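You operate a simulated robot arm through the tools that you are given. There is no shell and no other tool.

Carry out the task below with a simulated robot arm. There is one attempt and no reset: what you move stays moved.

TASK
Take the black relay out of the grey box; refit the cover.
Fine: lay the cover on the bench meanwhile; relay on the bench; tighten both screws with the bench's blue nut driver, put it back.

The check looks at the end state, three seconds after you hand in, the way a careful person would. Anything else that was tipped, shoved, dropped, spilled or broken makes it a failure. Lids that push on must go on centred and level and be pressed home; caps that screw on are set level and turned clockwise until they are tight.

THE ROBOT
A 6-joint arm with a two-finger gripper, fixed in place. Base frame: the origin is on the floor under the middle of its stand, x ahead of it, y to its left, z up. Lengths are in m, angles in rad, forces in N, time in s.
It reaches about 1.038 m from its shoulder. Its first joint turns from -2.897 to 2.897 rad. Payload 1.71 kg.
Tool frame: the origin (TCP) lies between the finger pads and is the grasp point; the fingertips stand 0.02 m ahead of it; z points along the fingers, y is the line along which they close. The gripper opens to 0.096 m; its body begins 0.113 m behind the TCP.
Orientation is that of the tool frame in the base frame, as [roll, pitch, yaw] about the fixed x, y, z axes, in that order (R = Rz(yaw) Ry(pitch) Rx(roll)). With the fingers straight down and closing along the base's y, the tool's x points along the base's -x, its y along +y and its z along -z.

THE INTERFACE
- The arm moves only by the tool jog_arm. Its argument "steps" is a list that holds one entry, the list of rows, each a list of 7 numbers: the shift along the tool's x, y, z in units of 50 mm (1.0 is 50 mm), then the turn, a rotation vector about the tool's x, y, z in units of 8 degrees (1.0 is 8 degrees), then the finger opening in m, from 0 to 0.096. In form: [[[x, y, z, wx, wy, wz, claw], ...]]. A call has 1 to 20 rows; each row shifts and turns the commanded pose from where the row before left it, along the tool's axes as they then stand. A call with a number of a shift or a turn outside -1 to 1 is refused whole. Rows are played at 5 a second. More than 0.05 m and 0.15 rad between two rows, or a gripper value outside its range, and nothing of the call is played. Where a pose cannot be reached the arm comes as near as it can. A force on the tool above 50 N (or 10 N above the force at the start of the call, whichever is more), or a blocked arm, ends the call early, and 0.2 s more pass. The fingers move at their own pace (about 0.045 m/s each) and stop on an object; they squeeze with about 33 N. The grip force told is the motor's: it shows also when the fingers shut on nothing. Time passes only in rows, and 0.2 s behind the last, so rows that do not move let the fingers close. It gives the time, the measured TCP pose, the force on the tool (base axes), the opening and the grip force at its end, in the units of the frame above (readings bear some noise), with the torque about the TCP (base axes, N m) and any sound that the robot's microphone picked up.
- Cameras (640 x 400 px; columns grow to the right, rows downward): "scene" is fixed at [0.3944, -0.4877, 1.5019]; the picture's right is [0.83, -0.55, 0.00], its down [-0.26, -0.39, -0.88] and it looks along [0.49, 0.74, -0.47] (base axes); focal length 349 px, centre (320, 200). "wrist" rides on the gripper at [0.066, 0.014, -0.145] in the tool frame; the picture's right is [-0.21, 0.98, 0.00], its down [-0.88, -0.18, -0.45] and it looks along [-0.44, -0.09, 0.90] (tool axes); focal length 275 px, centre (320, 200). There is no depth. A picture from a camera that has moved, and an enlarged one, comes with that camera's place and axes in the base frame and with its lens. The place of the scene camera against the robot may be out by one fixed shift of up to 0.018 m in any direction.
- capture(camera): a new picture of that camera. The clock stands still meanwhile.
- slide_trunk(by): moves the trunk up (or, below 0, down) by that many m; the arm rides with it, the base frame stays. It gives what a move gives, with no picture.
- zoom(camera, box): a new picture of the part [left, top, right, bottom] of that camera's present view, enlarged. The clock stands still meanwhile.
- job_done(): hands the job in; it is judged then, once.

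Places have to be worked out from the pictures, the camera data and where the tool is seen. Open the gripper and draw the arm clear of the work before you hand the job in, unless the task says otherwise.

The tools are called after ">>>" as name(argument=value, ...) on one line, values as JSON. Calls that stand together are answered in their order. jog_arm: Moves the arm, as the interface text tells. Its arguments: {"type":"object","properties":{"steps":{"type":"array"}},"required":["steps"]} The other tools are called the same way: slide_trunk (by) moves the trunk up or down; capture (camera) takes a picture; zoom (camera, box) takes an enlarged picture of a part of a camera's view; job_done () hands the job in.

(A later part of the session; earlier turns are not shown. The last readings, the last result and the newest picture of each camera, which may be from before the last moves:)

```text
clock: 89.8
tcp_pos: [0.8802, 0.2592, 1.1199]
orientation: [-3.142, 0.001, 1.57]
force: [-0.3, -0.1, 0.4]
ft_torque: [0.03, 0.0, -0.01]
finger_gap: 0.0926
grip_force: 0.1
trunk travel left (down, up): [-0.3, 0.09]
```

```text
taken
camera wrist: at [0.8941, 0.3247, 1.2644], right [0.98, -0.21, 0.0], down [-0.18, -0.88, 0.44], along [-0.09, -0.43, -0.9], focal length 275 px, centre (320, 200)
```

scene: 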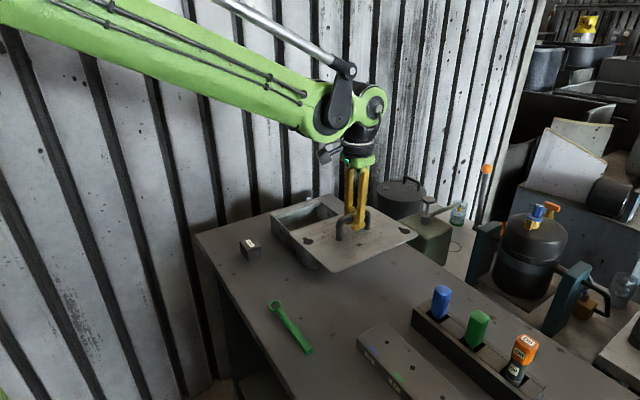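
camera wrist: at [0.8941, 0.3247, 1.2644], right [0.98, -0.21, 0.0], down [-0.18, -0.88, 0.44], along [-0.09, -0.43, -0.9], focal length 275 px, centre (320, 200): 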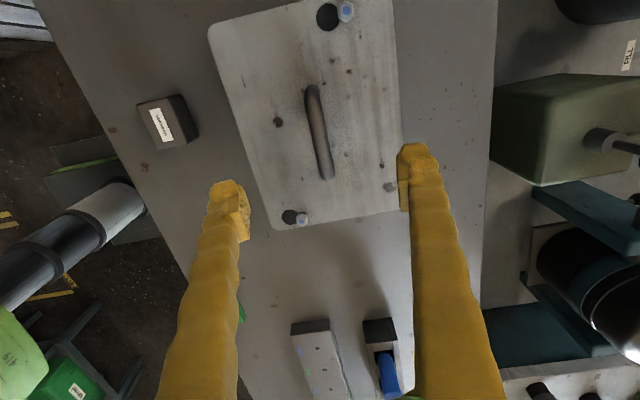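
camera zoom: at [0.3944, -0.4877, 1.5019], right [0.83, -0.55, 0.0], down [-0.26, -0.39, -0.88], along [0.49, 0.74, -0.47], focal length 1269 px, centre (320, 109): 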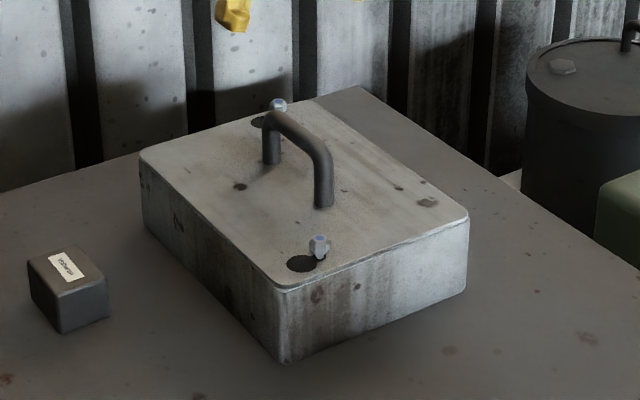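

The refitted cover looks exactly like the starting state and the relay stands clear on the bench. Next I turn back to neutral and go look at the blue driver in its rack.

>>> jog_arm(steps=[[[0, 0, -0.2, 0, 0, -0.9375, 0.096], [0, 0, -0.2, 0, 0, -0.9375, 0.096], [0, 0, -0.2, 0, 0, -0.9375, 0.096], [0, 0, -0.1, 0, 0, -0.9375, 0.096], [0, 0, 0, 0, 0, -0.9375, 0.096], [0, 0, 0, 0, 0, -0.9375, 0.096], [0, 0, 0, 0, 0, -0.9375, 0.096], [0, 0, 0, 0, 0, -0.9375, 0.096], [0, 0, 0, 0, 0, -0.9375, 0.096], [0, 0, 0, 0, 0, -0.9375, 0.096], [0, 0, 0, 0, 0, -0.9375, 0.096], [0, 0, 0, 0, 0, -0.9375, 0.096], [0, 0, 0, 0, 0, 0, 0.096]]])

>>> jog_arm(steps=[[[0.059, -0.479, 0, 0, 0, 0, 0.096], [0.059, -0.479, 0, 0, 0, 0, 0.096], [0.059, -0.479, 0, 0, 0, 0, 0.096], [0.059, -0.479, 0, 0, 0, 0, 0.096], [0.059, -0.479, 0, 0, 0, 0, 0.096], [0.059, -0.479, 0, 0, 0, 0, 0.096], [0.059, -0.479, 0, 0, 0, 0, 0.096], [0.059, -0.479, 0, 0, 0, 0, 0.096], [0.059, -0.479, 0, 0, 0, 0, 0.096], [0.059, -0.479, 0, 0, 0, 0, 0.096], [0.059, -0.479, 0, 0, 0, 0, 0.096], [0.059, -0.479, 0, 0, 0, 0, 0.096], [0.059, -0.479, 0, 0, 0, 0, 0.096], [0.059, -0.479, 0, 0, 0, 0, 0.096], [0.059, -0.479, 0, 0, 0, 0, 0.096], [0.059, -0.479, 0, 0, 0, 0, 0.096], [0.059, -0.479, 0, 0, 0, 0, 0.096], [0.059, -0.479, 0, 0, 0, 0, 0.096], [0, 0, 0, 0, 0, 0, 0.096], [0, 0, 0, 0, 0, 0, 0.096]]])

>>> capture(camera="wrist")

>>> capture(camera="scene")

```text
clock: 92.6
tcp_pos: [0.8796, 0.2583, 1.1582]
orientation: [3.142, 0.0, -3.141]
force: [-0.4, 0.0, 0.1]
ft_torque: [0.0, 0.02, -0.03]
finger_gap: 0.096
grip_force: 0.2
trunk travel left (down, up): [-0.3, 0.09]
```

```text
clock: 96.8
tcp_pos: [0.8268, -0.171, 1.1566]
orientation: [-3.141, 0.001, 3.141]
force: [-0.2, -0.1, 0.5]
ft_torque: [0.01, 0.03, 0.01]
finger_gap: 0.0961
grip_force: 0.1
trunk travel left (down, up): [-0.3, 0.09]
```

```text
taken
camera wrist: at [0.7615, -0.1582, 1.3005], right [0.21, 0.98, 0.0], down [0.88, -0.18, 0.44], along [0.43, -0.09, -0.9], focal length 275 px, centre (320, 200)
```

wrist: 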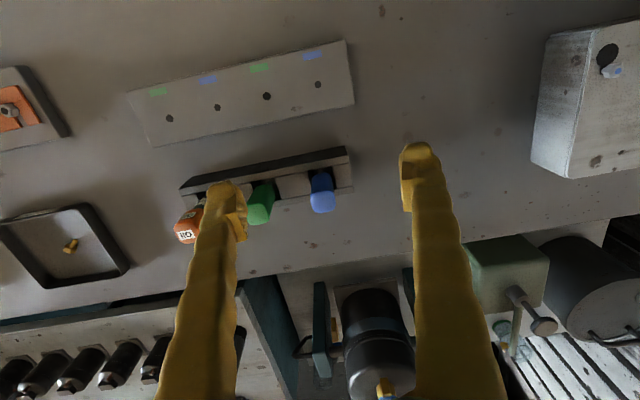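

```text
taken
```

scene: 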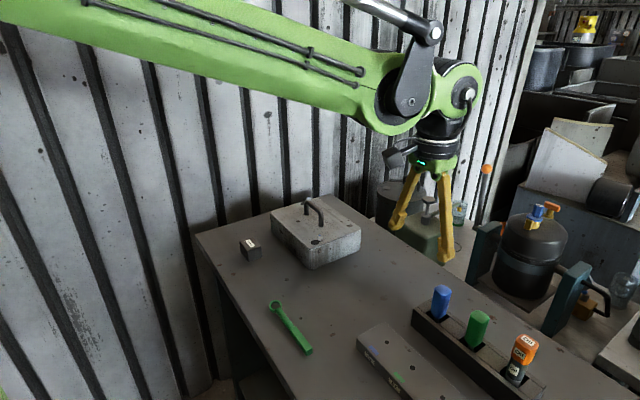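

The blue driver is nearly under the camera. I zoom in to determine its handle position, section and orientation.

>>> zoom(camera="wrist", box=[240, 140, 368, 220])

>>> zoom(camera="wrist", box=[296, 160, 360, 220])

>>> zoom(camera="scene", box=[400, 270, 496, 350])

```text
5.00 times, centred on (304, 180) of wrist
camera zoom: at [0.7615, -0.1582, 1.3005], right [0.21, 0.98, 0.0], down [0.88, -0.18, 0.44], along [0.43, -0.09, -0.9], focal length 1376 px, centre (400, 300)
```

zoom: 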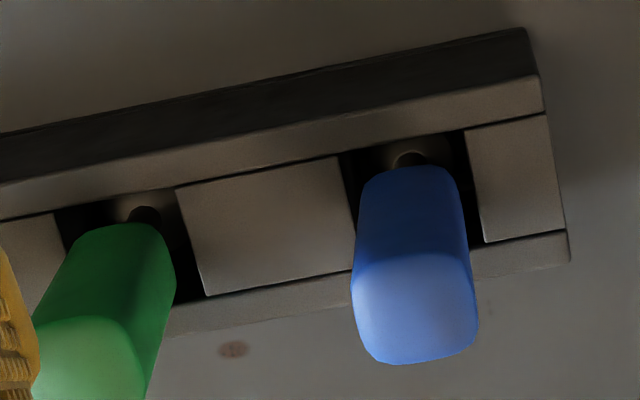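

```text
6.67 times, centred on (328, 190) of wrist
camera zoom: at [0.7615, -0.1582, 1.3005], right [0.21, 0.98, 0.0], down [0.88, -0.18, 0.44], along [0.43, -0.09, -0.9], focal length 1835 px, centre (267, 267)
```

zoom: 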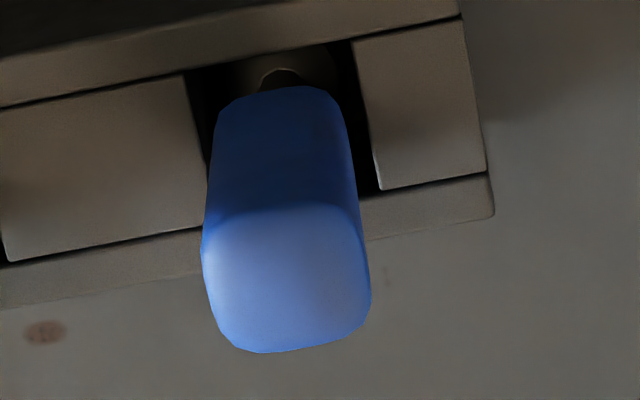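

```text
5.00 times, centred on (448, 310) of scene
camera zoom: at [0.3944, -0.4877, 1.5019], right [0.83, -0.55, 0.0], down [-0.26, -0.39, -0.88], along [0.49, 0.74, -0.47], focal length 1744 px, centre (-320, -350)
```

zoom: 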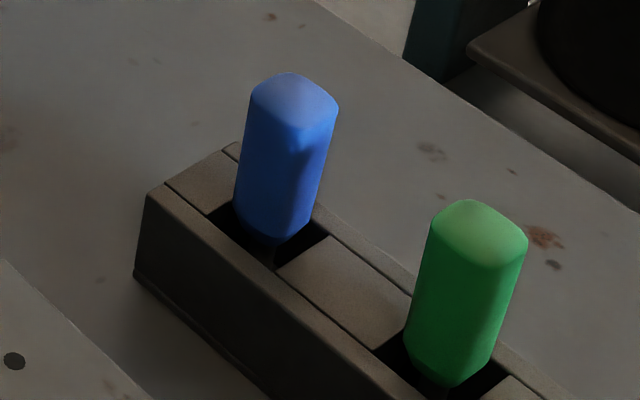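

The driver stands upright at about (0.905, −0.185), handle ≈28 mm square from z≈0.94 to ≈1.01, its neighbour close in y. I'll grip it across x, approaching with the wrist turned −90° so there is ample clockwise travel; I rotate and move over it.

>>> jog_arm(steps=[[[0, 0, 0, 0, 0, -0.9375, 0.096], [0, 0, 0, 0, 0, -0.9375, 0.096], [0, 0, 0, 0, 0, -0.9375, 0.096], [0, 0, 0, 0, 0, -0.9375, 0.096], [0, 0, 0, 0, 0, -0.9375, 0.096], [0, 0, 0, 0, 0, -0.9375, 0.096], [0, 0, 0, 0, 0, -0.9375, 0.096], [0, 0, 0, 0, 0, -0.9375, 0.096], [0, 0, 0, 0, 0, -0.9375, 0.096], [0, 0, 0, 0, 0, -0.9375, 0.096], [0, 0, 0, 0, 0, -0.9375, 0.096], [0, 0, 0, 0, 0, -0.9375, 0.096], [0, 0, 0, 0, 0, 0, 0.096], [0, 0, 0, 0, 0, 0, 0.096]]])

>>> capture(camera="scene")

```text
clock: 99.8
tcp_pos: [0.8279, -0.1711, 1.1578]
orientation: [3.141, 0.0, -1.57]
force: [0.1, -0.3, 0.1]
ft_torque: [0.0, 0.02, 0.01]
finger_gap: 0.0959
grip_force: 0.0
trunk travel left (down, up): [-0.3, 0.09]
```

```text
taken
```

scene: 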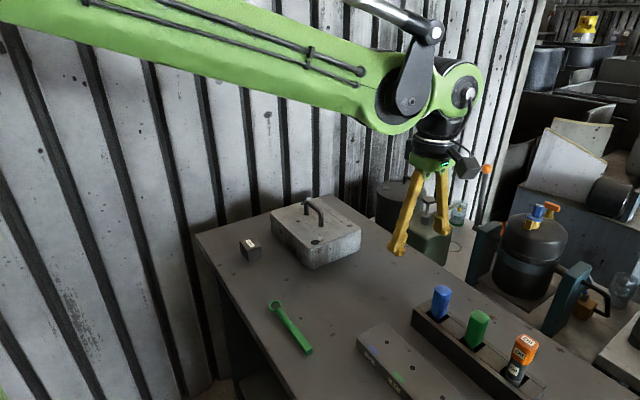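

The −90° pose is reachable. I move over the blue handle.

>>> jog_arm(steps=[[[0.07, -0.385, 0, 0, 0, 0, 0.096], [0.07, -0.385, 0, 0, 0, 0, 0.096], [0.07, -0.385, 0, 0, 0, 0, 0.096], [0.07, -0.385, 0, 0, 0, 0, 0.096], [0, 0, 0.3, 0, 0, 0, 0.096], [0, 0, 0.3, 0, 0, 0, 0.096], [0, 0, 0.3, 0, 0, 0, 0.096], [0, 0, 0, 0, 0, 0, 0.096], [0, 0, 0, 0, 0, 0, 0.096]]])

>>> capture(camera="wrist")

>>> zoom(camera="scene", box=[380, 200, 540, 350])

```text
clock: 101.8
tcp_pos: [0.904, -0.185, 1.1123]
orientation: [3.141, -0.001, -1.571]
force: [-0.5, 0.1, -1.0]
ft_torque: [0.02, -0.01, 0.01]
finger_gap: 0.0961
grip_force: 0.1
trunk travel left (down, up): [-0.3, 0.09]
```

```text
taken
camera wrist: at [0.8899, -0.2511, 1.2557], right [-0.98, 0.21, 0.0], down [0.18, 0.88, 0.44], along [0.09, 0.44, -0.9], focal length 275 px, centre (320, 200)
```

wrist: 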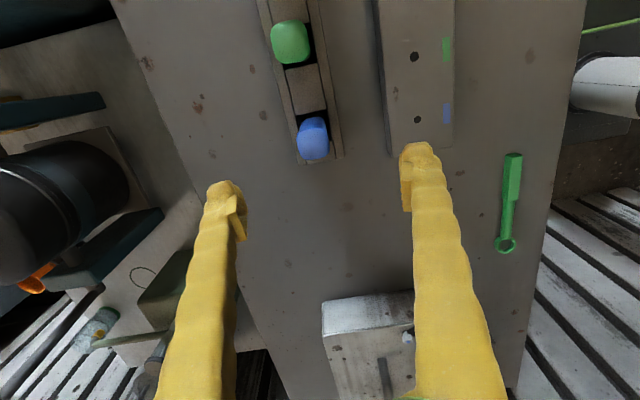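

```text
2.67 times, centred on (460, 275) of scene
camera zoom: at [0.3944, -0.4877, 1.5019], right [0.83, -0.55, 0.0], down [-0.26, -0.39, -0.88], along [0.49, 0.74, -0.47], focal length 930 px, centre (-53, 0)
```

zoom: 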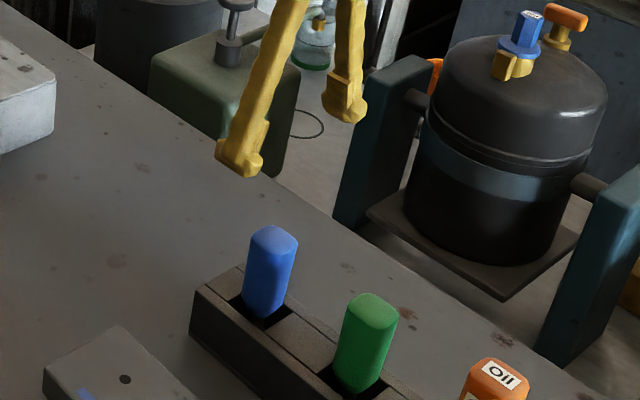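

>>> zoom(camera="wrist", box=[256, 90, 368, 170])

```text
5.00 times, centred on (312, 130) of wrist
camera zoom: at [0.8899, -0.2511, 1.2557], right [-0.98, 0.21, 0.0], down [0.18, 0.88, 0.44], along [0.09, 0.44, -0.9], focal length 1376 px, centre (360, 550)
```

zoom: 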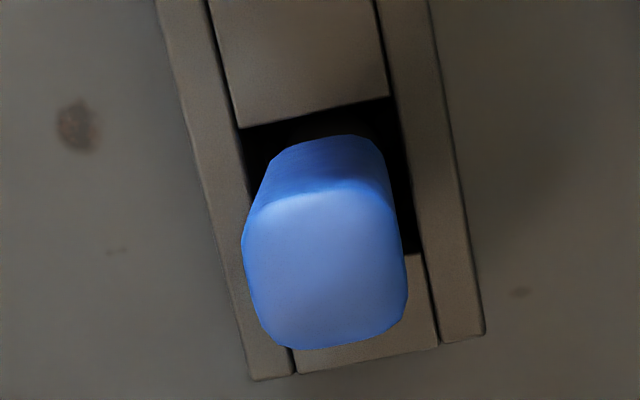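

Two views agree: handle centre (0.910, −0.186), top z≈1.006, aligned with the base axes. I correct 6 mm in x and descend around the handle to z≈0.98.

>>> jog_arm(steps=[[[0.02, -0.12, 0.3, 0, 0, 0, 0.07], [0, 0, 0.3, 0, 0, 0, 0.07], [0, 0, 0.3, 0, 0, 0, 0.07], [0, 0, 0.3, 0, 0, 0, 0.07], [0, 0, 0.3, 0, 0, 0, 0.07], [0, 0, 0.3, 0, 0, 0, 0.07], [0, 0, 0.3, 0, 0, 0, 0.07], [0, 0, 0.3, 0, 0, 0, 0.07], [0, 0, 0.26, 0, 0, 0, 0.07], [0, 0, 0, 0, 0, 0, 0.07], [0, 0, 0, 0, 0, 0, 0.07]]])

>>> capture(camera="wrist")

>>> zoom(camera="scene", box=[390, 230, 510, 340])

```text
clock: 104.2
tcp_pos: [0.9096, -0.1839, 0.9785]
orientation: [-3.141, 0.001, -1.571]
force: [0.0, -0.2, 0.2]
ft_torque: [0.0, 0.0, -0.01]
finger_gap: 0.0701
grip_force: 0.1
trunk travel left (down, up): [-0.3, 0.09]
```

```text
taken
camera wrist: at [0.8966, -0.2515, 1.1231], right [-0.98, 0.21, 0.0], down [0.18, 0.88, 0.44], along [0.09, 0.44, -0.9], focal length 275 px, centre (320, 200)
```

wrist: 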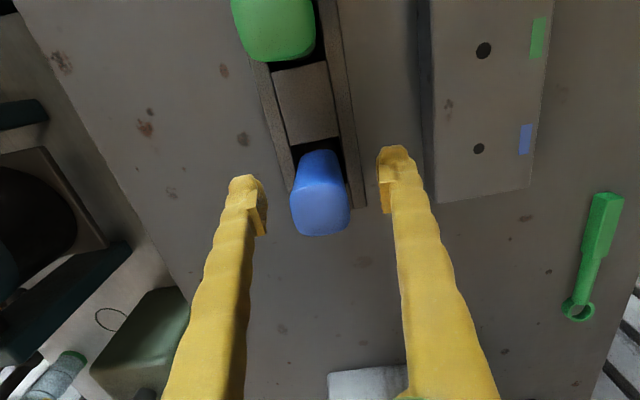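

```text
3.64 times, centred on (450, 285) of scene
camera zoom: at [0.3944, -0.4877, 1.5019], right [0.83, -0.55, 0.0], down [-0.26, -0.39, -0.88], along [0.49, 0.74, -0.47], focal length 1269 px, centre (-153, -109)
```

zoom: 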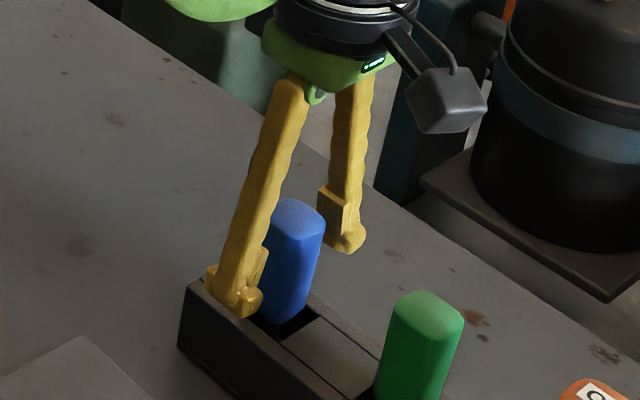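

The handle is centred between the fingers. I close on it.

>>> jog_arm(steps=[[[0, 0, 0, 0, 0, 0, 0.04], [0, 0, 0, 0, 0, 0, 0.03], [0, 0, 0, 0, 0, 0, 0.02], [0, 0, 0, 0, 0, 0, 0.0], [0, 0, 0, 0, 0, 0, 0.0], [0, 0, 0, 0, 0, 0, 0.0]]])

>>> capture(camera="wrist")

>>> zoom(camera="scene", box=[390, 230, 510, 340])

```text
clock: 105.6
tcp_pos: [0.91, -0.1861, 0.979]
orientation: [3.14, 0.0, -1.57]
force: [-0.2, 0.1, 0.2]
ft_torque: [0.0, 0.03, 0.01]
finger_gap: 0.0288
grip_force: 33.4
trunk travel left (down, up): [-0.3, 0.09]
```

```text
taken
camera wrist: at [0.8966, -0.2515, 1.1231], right [-0.98, 0.21, 0.0], down [0.19, 0.88, 0.44], along [0.09, 0.44, -0.9], focal length 275 px, centre (320, 200)
```

wrist: 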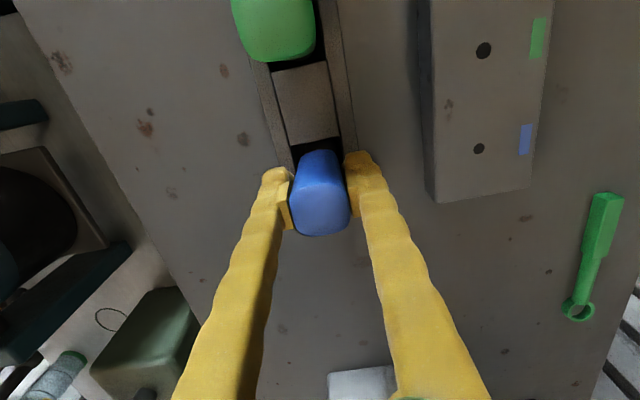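

```text
3.64 times, centred on (450, 285) of scene
camera zoom: at [0.3944, -0.4877, 1.5019], right [0.83, -0.55, 0.0], down [-0.26, -0.39, -0.88], along [0.49, 0.74, -0.47], focal length 1269 px, centre (-153, -109)
```

zoom: 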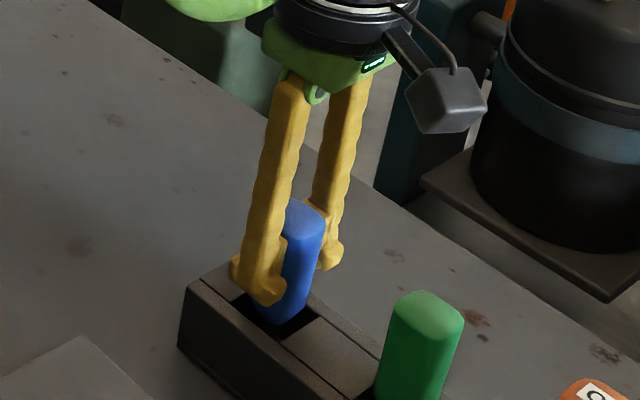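

Gripped firmly (28.8 mm). I note the return pose (0.910, −0.186, 0.979, yaw −90°) and lift straight up.

>>> jog_arm(steps=[[[0, 0, -0.1, 0, 0, 0, 0.0], [0, 0, -0.2, 0, 0, 0, 0.0], [0, 0, -0.3, 0, 0, 0, 0.0], [0, 0, -0.3, 0, 0, 0, 0.0], [0, 0, -0.3, 0, 0, 0, 0.0], [0, 0, -0.3, 0, 0, 0, 0.0], [0, 0, -0.3, 0, 0, 0, 0.0], [0, 0, -0.3, 0, 0, 0, 0.0], [0, 0, -0.3, 0, 0, 0, 0.0], [0, 0, -0.3, 0, 0, 0, 0.0], [0, 0, -0.3, 0, 0, 0, 0.0], [0, 0, 0, 0, 0, 0, 0.0], [0, 0, 0, 0, 0, 0, 0.0]]])

>>> zoom(camera="scene", box=[370, 170, 530, 330])

>>> capture(camera="wrist")

```text
clock: 108.4
tcp_pos: [0.9096, -0.1861, 1.1303]
orientation: [3.141, -0.001, -1.572]
force: [0.3, -0.5, -1.7]
ft_torque: [-0.01, 0.0, 0.0]
finger_gap: 0.0285
grip_force: 33.4
trunk travel left (down, up): [-0.3, 0.09]
```

```text
2.50 times, centred on (450, 250) of scene
camera zoom: at [0.3944, -0.4877, 1.5019], right [0.83, -0.55, 0.0], down [-0.26, -0.39, -0.88], along [0.49, 0.74, -0.47], focal length 872 px, centre (-5, 75)
```

zoom: 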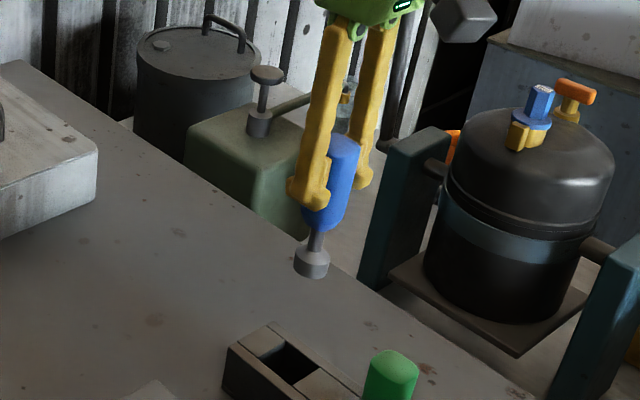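

```text
taken
camera wrist: at [0.896, -0.2522, 1.2735], right [-0.98, 0.21, 0.0], down [0.19, 0.88, 0.44], along [0.09, 0.44, -0.9], focal length 275 px, centre (320, 200)
```

wrist: 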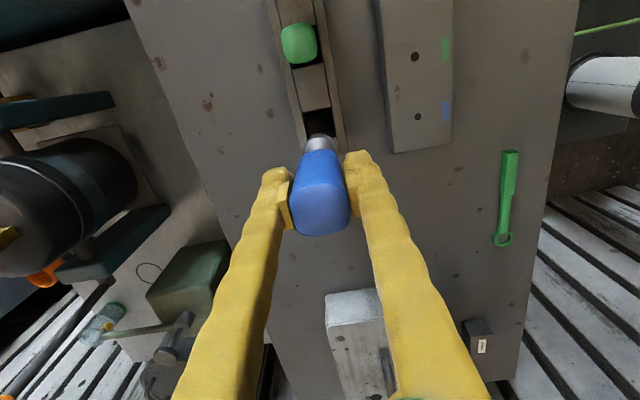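

The driver is out, with a shank and a cylindrical socket below the handle. I zoom in to measure the socket.

>>> zoom(camera="scene", box=[430, 200, 470, 250])

>>> zoom(camera="wrist", box=[280, 110, 360, 160])

```text
8.00 times, centred on (450, 225) of scene
camera zoom: at [0.3944, -0.4877, 1.5019], right [0.83, -0.55, 0.0], down [-0.26, -0.39, -0.88], along [0.49, 0.74, -0.47], focal length 2791 px, centre (-720, 0)
```

zoom: 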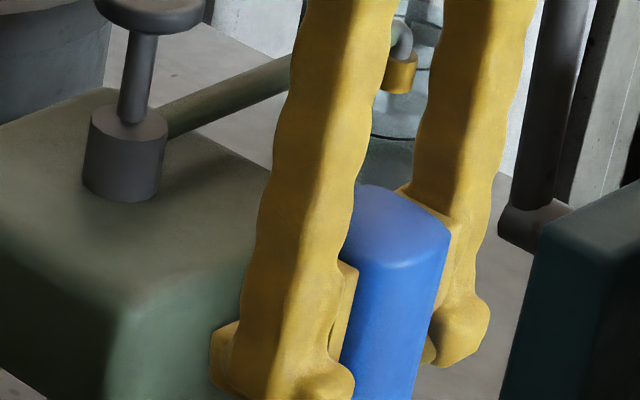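

```text
8.00 times, centred on (320, 135) of wrist
camera zoom: at [0.896, -0.2522, 1.2735], right [-0.98, 0.21, 0.0], down [0.19, 0.88, 0.44], along [0.09, 0.44, -0.9], focal length 2202 px, centre (320, 720)
```

zoom: 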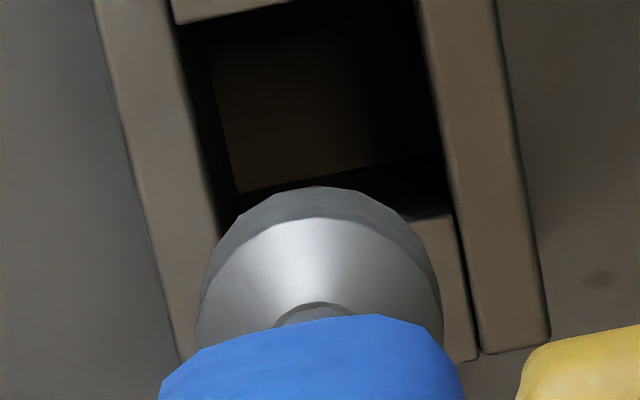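

>>> zoom(camera="scene", box=[426, 240, 474, 290])

```text
8.00 times, centred on (450, 265) of scene
camera zoom: at [0.3944, -0.4877, 1.5019], right [0.83, -0.55, 0.0], down [-0.26, -0.39, -0.88], along [0.49, 0.74, -0.47], focal length 2791 px, centre (-720, -320)
```

zoom: 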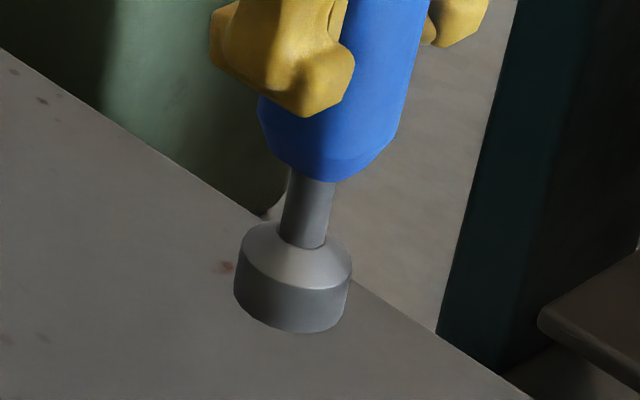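

Driver axis is at the TCP axis; tip about 0.09–0.10 m below the TCP; socket ≈28 mm across. Screw 1 triangulates consistently to (0.8352, 0.1577). I carry the driver over it at z≈1.13.

>>> jog_arm(steps=[[[-0.43, 0.0935, 0, 0, 0, 0, 0.0], [-0.43, 0.0935, 0, 0, 0, 0, 0.0], [-0.43, 0.0935, 0, 0, 0, 0, 0.0], [-0.43, 0.0935, 0, 0, 0, 0, 0.0], [-0.43, 0.0935, 0, 0, 0, 0, 0.0], [-0.43, 0.0935, 0, 0, 0, 0, 0.0], [-0.43, 0.0935, 0, 0, 0, 0, 0.0], [-0.43, 0.0935, 0, 0, 0, 0, 0.0], [-0.43, 0.0935, 0, 0, 0, 0, 0.0], [-0.43, 0.0935, 0, 0, 0, 0, 0.0], [-0.43, 0.0935, 0, 0, 0, 0, 0.0], [-0.43, 0.0935, 0, 0, 0, 0, 0.0], [-0.43, 0.0935, 0, 0, 0, 0, 0.0], [-0.43, 0.0935, 0, 0, 0, 0, 0.0], [-0.43, 0.0935, 0, 0, 0, 0, 0.0], [-0.43, 0.0935, 0, 0, 0, 0, 0.0], [0, 0, 0, 0, 0, 0, 0.0], [0, 0, 0, 0, 0, 0, 0.0]]])

>>> capture(camera="wrist")

>>> zoom(camera="scene", box=[260, 150, 380, 260])

```text
clock: 112.2
tcp_pos: [0.8357, 0.1576, 1.1291]
orientation: [3.14, 0.0, -1.57]
force: [0.4, -0.5, -1.7]
ft_torque: [0.02, 0.0, -0.03]
finger_gap: 0.0286
grip_force: 33.0
trunk travel left (down, up): [-0.3, 0.09]
```

```text
taken
camera wrist: at [0.8218, 0.092, 1.2734], right [-0.98, 0.21, 0.0], down [0.19, 0.88, 0.44], along [0.09, 0.44, -0.9], focal length 275 px, centre (320, 200)
```

wrist: 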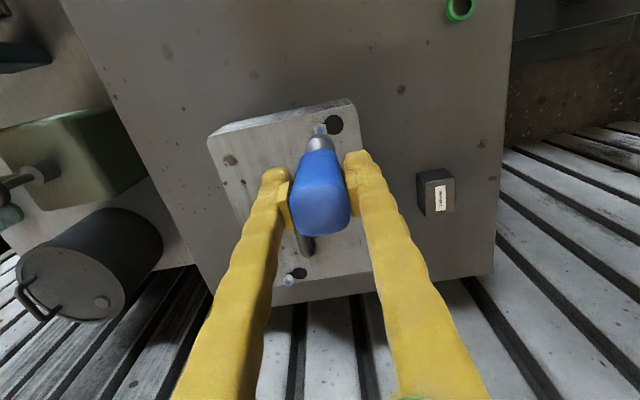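

```text
3.64 times, centred on (320, 205) of scene
camera zoom: at [0.3944, -0.4877, 1.5019], right [0.83, -0.55, 0.0], down [-0.26, -0.39, -0.88], along [0.49, 0.74, -0.47], focal length 1269 px, centre (320, 182)
```

zoom: 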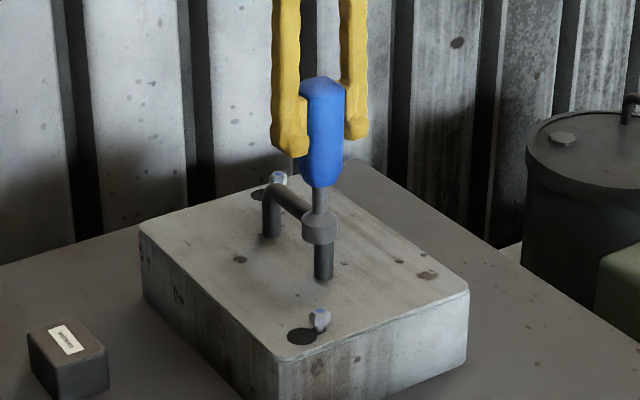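

Driver and screw are in line in both views. I descend to about 8 mm above the head and check again.

>>> jog_arm(steps=[[[0, 0.01, 0.27, 0, 0, 0, 0.0], [0, 0, 0.27, 0, 0, 0, 0.0], [0, 0, 0.27, 0, 0, 0, 0.0], [0, 0, 0.25, 0, 0, 0, 0.0], [0, 0, 0, 0, 0, 0, 0.0], [0, 0, 0, 0, 0, 0, 0.0]]])

>>> zoom(camera="wrist", box=[280, 110, 360, 160])

>>> zoom(camera="scene", box=[288, 205, 352, 250])

```text
clock: 113.6
tcp_pos: [0.8362, 0.1581, 1.0743]
orientation: [-3.141, 0.001, -1.572]
force: [0.3, 0.4, -0.6]
ft_torque: [-0.02, 0.0, 0.02]
finger_gap: 0.0288
grip_force: 33.0
trunk travel left (down, up): [-0.3, 0.09]
```

```text
8.00 times, centred on (320, 135) of wrist
camera zoom: at [0.8214, 0.0924, 1.2192], right [-0.98, 0.21, 0.0], down [0.18, 0.88, 0.44], along [0.09, 0.44, -0.9], focal length 2202 px, centre (320, 720)
```

zoom: 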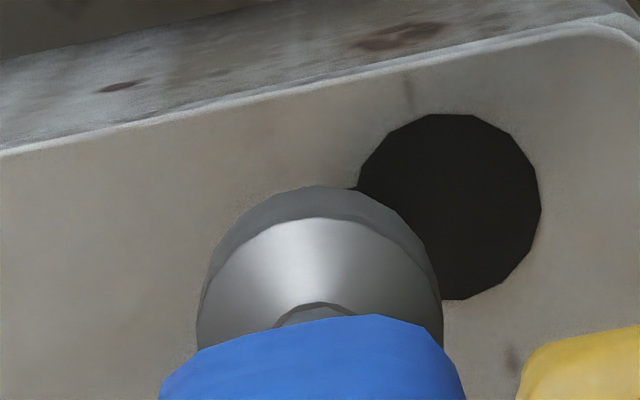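

```text
8.89 times, centred on (320, 228) of scene
camera zoom: at [0.3944, -0.4877, 1.5019], right [0.83, -0.55, 0.0], down [-0.26, -0.39, -0.88], along [0.49, 0.74, -0.47], focal length 3101 px, centre (320, -44)
```

zoom: 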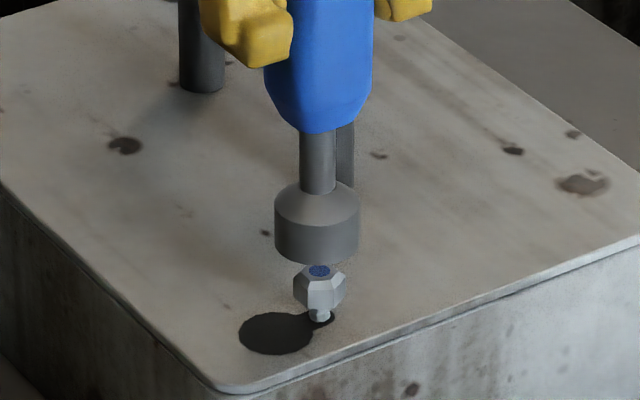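

Alignment is within ~0.6 mm. I descend the remaining gap in 2 mm steps, watching for contact with the head.

>>> jog_arm(steps=[[[0, 0, 0.04, 0, 0, 0, 0.0], [0, 0, 0.04, 0, 0, 0, 0.0], [0, 0, 0.04, 0, 0, 0, 0.0], [0, 0, 0.02, 0, 0, 0, 0.0], [0, 0, 0, 0, 0, 0, 0.0]]])

>>> zoom(camera="scene", box=[288, 205, 352, 250])

```text
clock: 114.8
tcp_pos: [0.8331, 0.1578, 1.0682]
orientation: [-3.14, 0.001, -1.572]
force: [-0.1, -0.8, -0.9]
ft_torque: [0.01, 0.02, -0.01]
finger_gap: 0.0285
grip_force: 33.4
trunk travel left (down, up): [-0.3, 0.09]
```

```text
8.89 times, centred on (320, 228) of scene
camera zoom: at [0.3944, -0.4877, 1.5019], right [0.83, -0.55, 0.0], down [-0.26, -0.39, -0.88], along [0.49, 0.74, -0.47], focal length 3101 px, centre (320, -44)
```

zoom: 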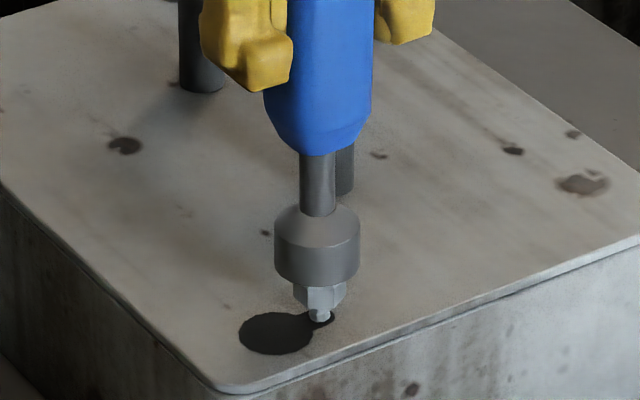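

No contact yet, and the socket is just reaching the head. I continue in 1.5 mm steps.

>>> jog_arm(steps=[[[0, 0, 0.03, 0, 0, 0, 0.0], [0, 0, 0.03, 0, 0, 0, 0.0], [0, 0, 0, 0, 0, 0, 0.0]]])

>>> zoom(camera="scene", box=[288, 205, 352, 250])

```text
clock: 115.6
tcp_pos: [0.834, 0.1576, 1.0657]
orientation: [3.141, 0.001, -1.569]
force: [0.0, -0.6, -0.9]
ft_torque: [0.01, -0.03, 0.02]
finger_gap: 0.0287
grip_force: 32.8
trunk travel left (down, up): [-0.3, 0.09]
```

```text
8.89 times, centred on (320, 228) of scene
camera zoom: at [0.3944, -0.4877, 1.5019], right [0.83, -0.55, 0.0], down [-0.26, -0.39, -0.88], along [0.49, 0.74, -0.47], focal length 3101 px, centre (320, -44)
```

zoom: 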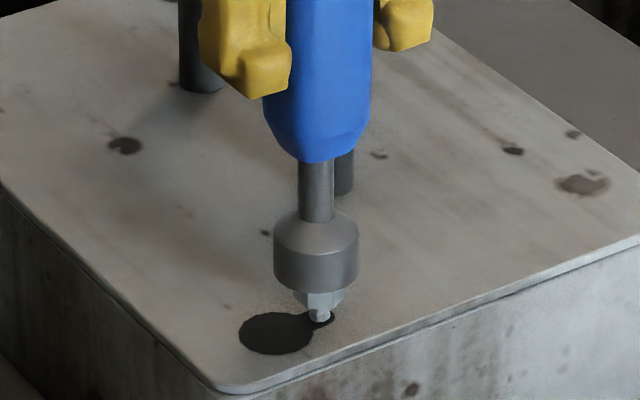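

>>> jog_arm(steps=[[[0, 0, 0.03, 0, 0, 0, 0.0], [0, 0, 0.03, 0, 0, 0, 0.0], [0, 0, 0, 0, 0, 0, 0.0]]])

>>> zoom(camera="scene", box=[288, 205, 352, 250])

```text
clock: 116.4
tcp_pos: [0.8344, 0.1589, 1.0622]
orientation: [3.141, 0.0, -1.571]
force: [0.0, 1.3, -1.5]
ft_torque: [0.04, 0.0, 0.02]
finger_gap: 0.0283
grip_force: 33.3
trunk travel left (down, up): [-0.3, 0.09]
```

```text
8.89 times, centred on (320, 228) of scene
camera zoom: at [0.3944, -0.4877, 1.5019], right [0.83, -0.55, 0.0], down [-0.26, -0.39, -0.88], along [0.49, 0.74, -0.47], focal length 3101 px, centre (320, -44)
```

zoom: 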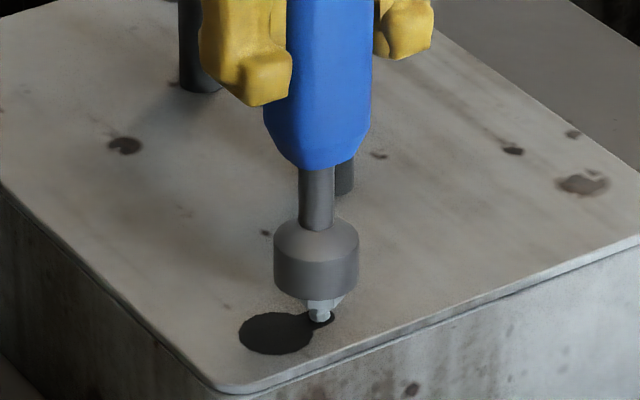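

Still free, so the head is entering the socket recess. I continue in 1.5 mm steps.

>>> jog_arm(steps=[[[0, 0, 0.03, 0, 0, 0, 0.0], [0, 0, 0.03, 0, 0, 0, 0.0], [0, 0, 0, 0, 0, 0, 0.0]]])

>>> zoom(camera="scene", box=[288, 205, 352, 250])

```text
clock: 117.2
tcp_pos: [0.8331, 0.158, 1.0596]
orientation: [3.141, 0.0, -1.571]
force: [-0.1, -1.0, -0.7]
ft_torque: [0.02, -0.03, 0.03]
finger_gap: 0.0286
grip_force: 33.6
trunk travel left (down, up): [-0.3, 0.09]
```

```text
8.89 times, centred on (320, 228) of scene
camera zoom: at [0.3944, -0.4877, 1.5019], right [0.83, -0.55, 0.0], down [-0.26, -0.39, -0.88], along [0.49, 0.74, -0.47], focal length 3101 px, centre (320, -44)
```

zoom: 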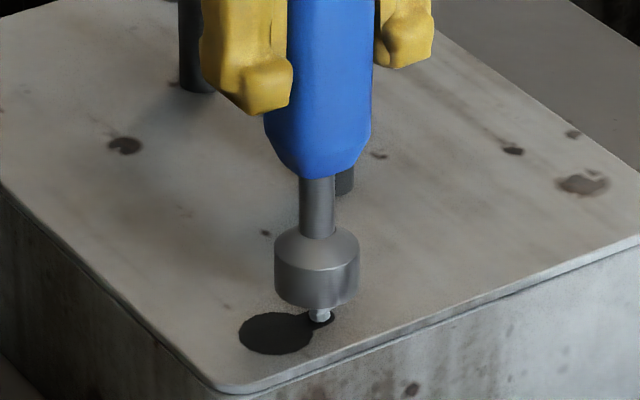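

>>> jog_arm(steps=[[[0, 0, 0.02, 0, 0, 0, 0.0], [0, 0, 0.02, 0, 0, 0, 0.0], [0, 0, 0, 0, 0, 0, 0.0]]])

>>> zoom(camera="scene", box=[288, 205, 352, 250])

```text
clock: 118.0
tcp_pos: [0.834, 0.1569, 1.0578]
orientation: [-3.141, -0.001, -1.57]
force: [-1.6, -0.1, -1.3]
ft_torque: [0.0, -0.03, -0.02]
finger_gap: 0.0287
grip_force: 33.1
trunk travel left (down, up): [-0.3, 0.09]
```

```text
8.89 times, centred on (320, 228) of scene
camera zoom: at [0.3944, -0.4877, 1.5019], right [0.83, -0.55, 0.0], down [-0.26, -0.39, -0.88], along [0.49, 0.74, -0.47], focal length 3101 px, centre (320, -44)
```

zoom: 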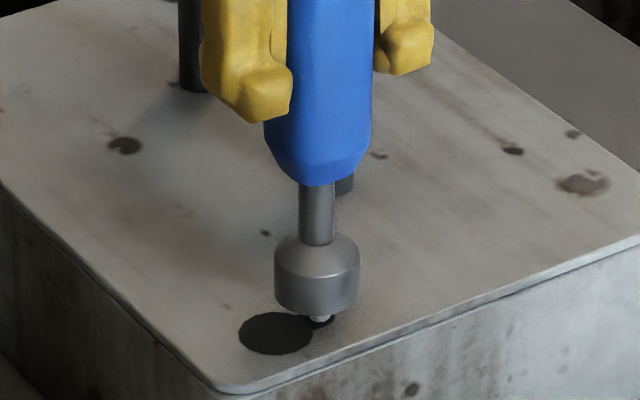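

>>> jog_arm(steps=[[[0, 0, 0.02, 0, 0, 0, 0.0], [0, 0, 0.02, 0, 0, 0, 0.0], [0, 0, 0, 0, 0, 0, 0.0]]])

>>> zoom(camera="scene", box=[288, 205, 352, 250])

```text
clock: 118.8
tcp_pos: [0.834, 0.1579, 1.0562]
orientation: [-3.141, 0.001, -1.571]
force: [0.5, 0.0, -1.2]
ft_torque: [0.01, 0.04, 0.02]
finger_gap: 0.0286
grip_force: 32.5
trunk travel left (down, up): [-0.3, 0.09]
```

```text
8.89 times, centred on (320, 228) of scene
camera zoom: at [0.3944, -0.4877, 1.5019], right [0.83, -0.55, 0.0], down [-0.26, -0.39, -0.88], along [0.49, 0.74, -0.47], focal length 3101 px, centre (320, -44)
```

zoom: 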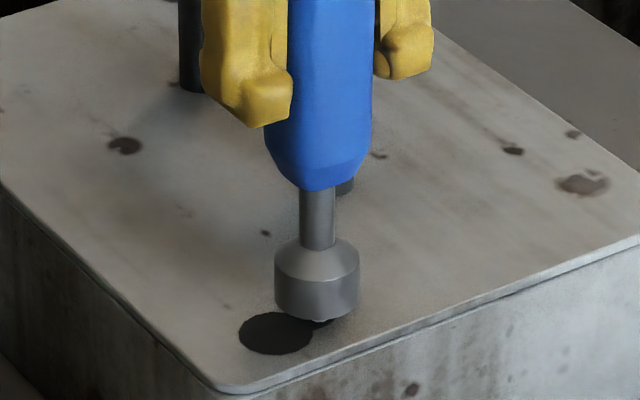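

>>> jog_arm(steps=[[[0, 0, 0.02, 0, 0, 0, 0.0], [0, 0, 0.02, 0, 0, 0, 0.0], [0, 0, 0, 0, 0, 0, 0.0]]])

>>> zoom(camera="scene", box=[288, 205, 352, 250])

```text
clock: 119.6
tcp_pos: [0.8353, 0.1579, 1.0553]
orientation: [3.141, 0.0, -1.57]
force: [0.8, 0.1, -1.1]
ft_torque: [-0.04, -0.01, 0.01]
finger_gap: 0.0287
grip_force: 32.9
trunk travel left (down, up): [-0.3, 0.09]
```

```text
8.89 times, centred on (320, 228) of scene
camera zoom: at [0.3944, -0.4877, 1.5019], right [0.83, -0.55, 0.0], down [-0.26, -0.39, -0.88], along [0.49, 0.74, -0.47], focal length 3101 px, centre (320, -44)
```

zoom: 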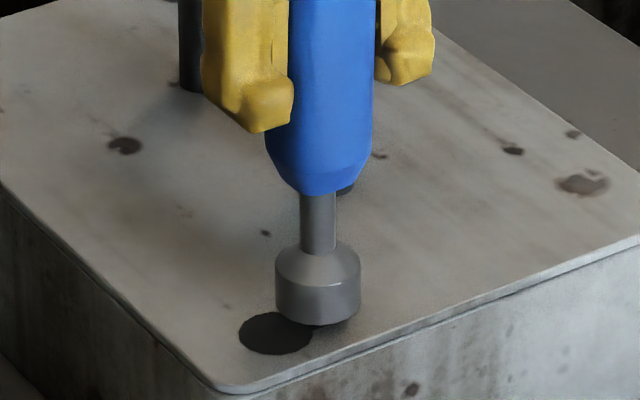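

>>> jog_arm(steps=[[[0, 0, 0.02, 0, 0, 0, 0.0], [0, 0, 0.02, 0, 0, 0, 0.0], [0, 0, 0, 0, 0, 0, 0.0]]])

>>> zoom(camera="scene", box=[288, 205, 352, 250])

>>> capture(camera="wrist")

```text
clock: 120.4
tcp_pos: [0.8332, 0.1583, 1.0538]
orientation: [-3.141, 0.001, -1.572]
force: [3.2, -0.3, 25.3]
ft_torque: [-0.05, -0.27, 0.02]
finger_gap: 0.0288
grip_force: 33.1
trunk travel left (down, up): [-0.3, 0.09]
```

```text
8.89 times, centred on (320, 228) of scene
camera zoom: at [0.3944, -0.4877, 1.5019], right [0.83, -0.55, 0.0], down [-0.26, -0.39, -0.88], along [0.49, 0.74, -0.47], focal length 3101 px, centre (320, -44)
```

zoom: 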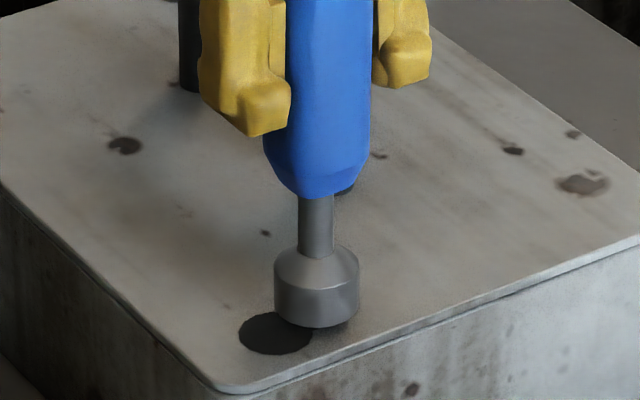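

```text
taken
camera wrist: at [0.8201, 0.0917, 1.1972], right [-0.98, 0.21, 0.0], down [0.18, 0.88, 0.45], along [0.09, 0.44, -0.9], focal length 275 px, centre (320, 200)
```

wrist: 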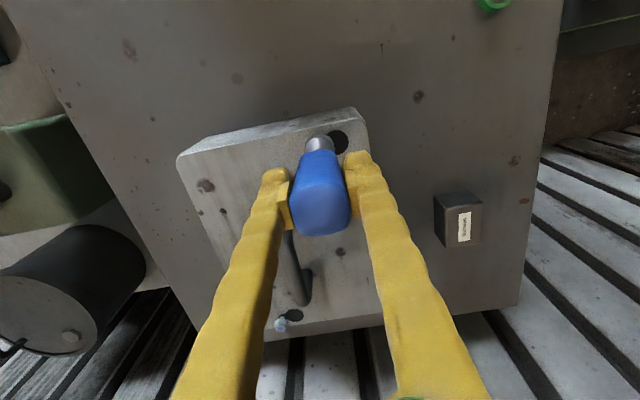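

Contact at 25 N: the socket is fully over the head. I ease up 0.5 mm and make a first small clockwise turn (12°) while watching the torque.

>>> jog_arm(steps=[[[0, 0, -0.01, 0, 0, 0, 0.0], [0, 0, 0, 0, 0, 0.5, 0.0], [0, 0, 0, 0, 0, 0.5, 0.0], [0, 0, 0, 0, 0, 0.5, 0.0], [0, 0, 0, 0, 0, 0, 0.0]]])

>>> zoom(camera="scene", box=[288, 205, 352, 250])

```text
clock: 121.6
tcp_pos: [0.834, 0.1586, 1.0529]
orientation: [3.141, -0.001, -1.782]
force: [-1.0, 1.3, 19.8]
ft_torque: [0.16, 0.04, 0.06]
finger_gap: 0.0291
grip_force: 32.5
trunk travel left (down, up): [-0.3, 0.09]
```

```text
8.89 times, centred on (320, 228) of scene
camera zoom: at [0.3944, -0.4877, 1.5019], right [0.83, -0.55, 0.0], down [-0.26, -0.39, -0.88], along [0.49, 0.74, -0.47], focal length 3101 px, centre (320, -44)
```

zoom: 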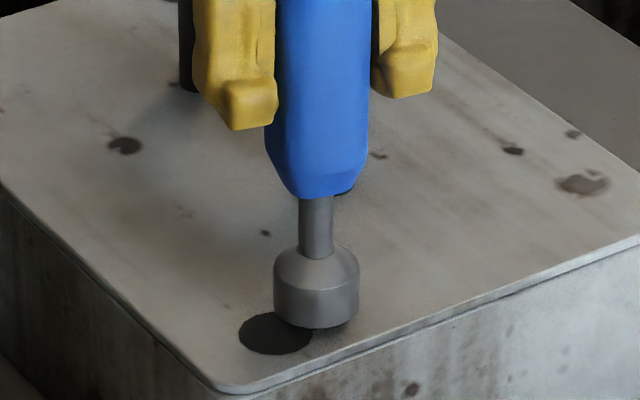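

It turns with little torque. I continue clockwise by 60° and read again.

>>> jog_arm(steps=[[[0, 0, 0, 0, 0, 0.75, 0.0], [0, 0, 0, 0, 0, 0.75, 0.0], [0, 0, 0, 0, 0, 0.75, 0.0], [0, 0, 0, 0, 0, 0.75, 0.0], [0, 0, 0, 0, 0, 0.75, 0.0], [0, 0, 0, 0, 0, 0.75, 0.0], [0, 0, 0, 0, 0, 0.75, 0.0], [0, 0, 0, 0, 0, 0.75, 0.0], [0, 0, 0, 0, 0, 0.75, 0.0], [0, 0, 0, 0, 0, 0.75, 0.0], [0, 0, 0, 0, 0, 0, 0.0]]])

>>> zoom(camera="scene", box=[288, 205, 352, 250])

```text
clock: 124.0
tcp_pos: [0.8342, 0.158, 1.0524]
orientation: [-3.141, 0.001, -2.831]
force: [0.2, -0.4, -0.4]
ft_torque: [-0.02, 0.02, 0.04]
finger_gap: 0.0288
grip_force: 33.4
trunk travel left (down, up): [-0.3, 0.09]
```

```text
8.89 times, centred on (320, 228) of scene
camera zoom: at [0.3944, -0.4877, 1.5019], right [0.83, -0.55, 0.0], down [-0.26, -0.39, -0.88], along [0.49, 0.74, -0.47], focal length 3101 px, centre (320, -44)
```

zoom: 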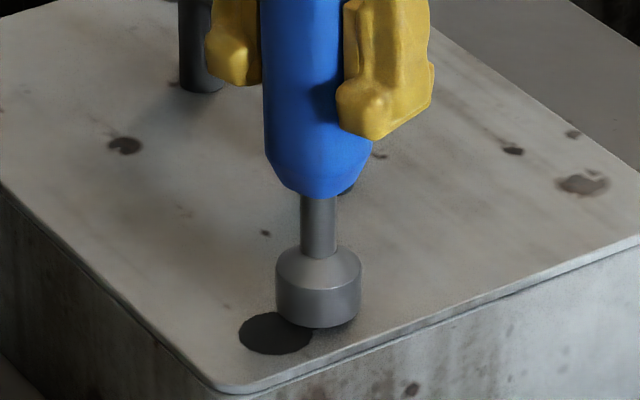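

The axial force vanished as the head turned down, so the screw is advancing. I keep turning clockwise another 60° while feeding down 1 mm.

>>> jog_arm(steps=[[[0, 0, 0.002, 0, 0, 0.75, 0.0], [0, 0, 0.002, 0, 0, 0.75, 0.0], [0, 0, 0.002, 0, 0, 0.75, 0.0], [0, 0, 0.002, 0, 0, 0.75, 0.0], [0, 0, 0.002, 0, 0, 0.75, 0.0], [0, 0, 0.002, 0, 0, 0.75, 0.0], [0, 0, 0.002, 0, 0, 0.75, 0.0], [0, 0, 0.002, 0, 0, 0.75, 0.0], [0, 0, 0.002, 0, 0, 0.75, 0.0], [0, 0, 0.002, 0, 0, 0.75, 0.0], [0, 0, 0, 0, 0, 0, 0.0]]])

>>> zoom(camera="scene", box=[288, 205, 352, 250])

```text
clock: 126.4
tcp_pos: [0.8351, 0.1588, 1.0522]
orientation: [3.14, 0.0, 2.406]
force: [1.4, -1.2, 4.3]
ft_torque: [-0.07, -0.12, 0.04]
finger_gap: 0.0285
grip_force: 33.0
trunk travel left (down, up): [-0.3, 0.09]
```

```text
8.89 times, centred on (320, 228) of scene
camera zoom: at [0.3944, -0.4877, 1.5019], right [0.83, -0.55, 0.0], down [-0.26, -0.39, -0.88], along [0.49, 0.74, -0.47], focal length 3101 px, centre (320, -44)
```

zoom: 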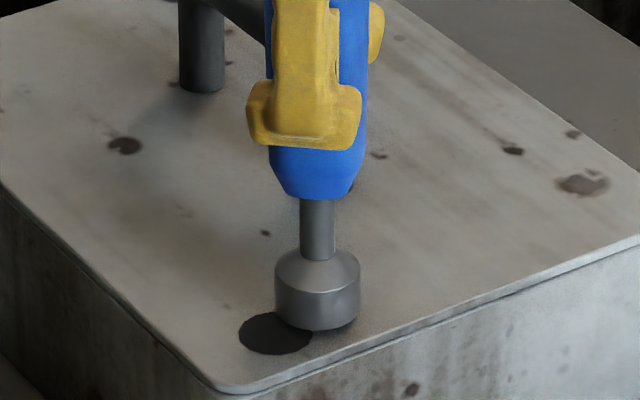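

Turning well. Another 60° with a 0.7 mm feed.

>>> jog_arm(steps=[[[0, 0, 0.0015, 0, 0, 0.75, 0.0], [0, 0, 0.0015, 0, 0, 0.75, 0.0], [0, 0, 0.0015, 0, 0, 0.75, 0.0], [0, 0, 0.0015, 0, 0, 0.75, 0.0], [0, 0, 0.0015, 0, 0, 0.75, 0.0], [0, 0, 0.0015, 0, 0, 0.75, 0.0], [0, 0, 0.0015, 0, 0, 0.75, 0.0], [0, 0, 0.0015, 0, 0, 0.75, 0.0], [0, 0, 0.0015, 0, 0, 0.75, 0.0], [0, 0, 0.0015, 0, 0, 0.75, 0.0], [0, 0, 0, 0, 0, 0, 0.0]]])

>>> capture(camera="scene")

```text
clock: 128.8
tcp_pos: [0.8344, 0.1572, 1.0499]
orientation: [-3.141, 0.0, 1.358]
force: [0.1, 0.4, -0.8]
ft_torque: [0.02, 0.03, 0.09]
finger_gap: 0.0285
grip_force: 32.8
trunk travel left (down, up): [-0.3, 0.09]
```

```text
taken
```

scene: 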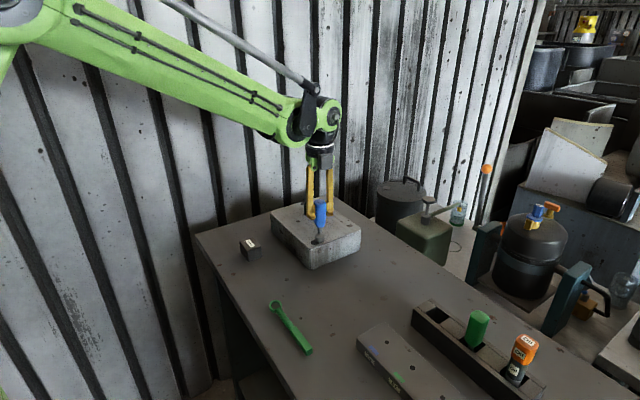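

Still free-running. I go on clockwise another 60° with a 1 mm feed, checking whether the wrist still follows.

>>> jog_arm(steps=[[[0, 0, 0.002, 0, 0, 0.75, 0.0], [0, 0, 0.002, 0, 0, 0.75, 0.0], [0, 0, 0.002, 0, 0, 0.75, 0.0], [0, 0, 0.002, 0, 0, 0.75, 0.0], [0, 0, 0.002, 0, 0, 0.75, 0.0], [0, 0, 0.002, 0, 0, 0.75, 0.0], [0, 0, 0.002, 0, 0, 0.75, 0.0], [0, 0, 0.002, 0, 0, 0.75, 0.0], [0, 0, 0.002, 0, 0, 0.75, 0.0], [0, 0, 0.002, 0, 0, 0.75, 0.0], [0, 0, 0, 0, 0, 0, 0.0]]])

>>> zoom(camera="scene", box=[288, 205, 352, 250])

```text
clock: 131.2
tcp_pos: [0.8349, 0.1583, 1.0504]
orientation: [-3.138, 0.0, 0.323]
force: [-1.0, 1.1, 5.3]
ft_torque: [0.14, 0.08, 0.03]
finger_gap: 0.0283
grip_force: 32.6
trunk travel left (down, up): [-0.3, 0.09]
```

```text
8.89 times, centred on (320, 228) of scene
camera zoom: at [0.3944, -0.4877, 1.5019], right [0.83, -0.55, 0.0], down [-0.26, -0.39, -0.88], along [0.49, 0.74, -0.47], focal length 3101 px, centre (320, -44)
```

zoom: 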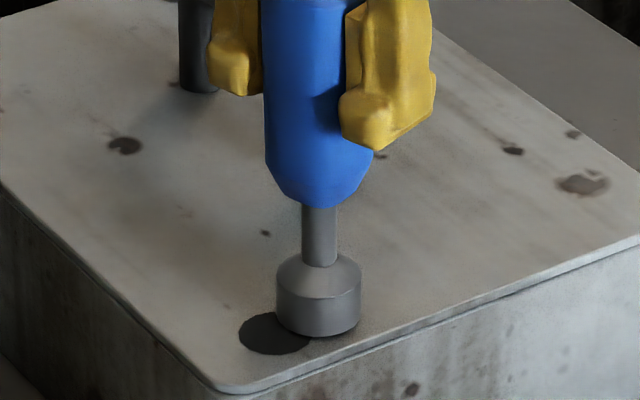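

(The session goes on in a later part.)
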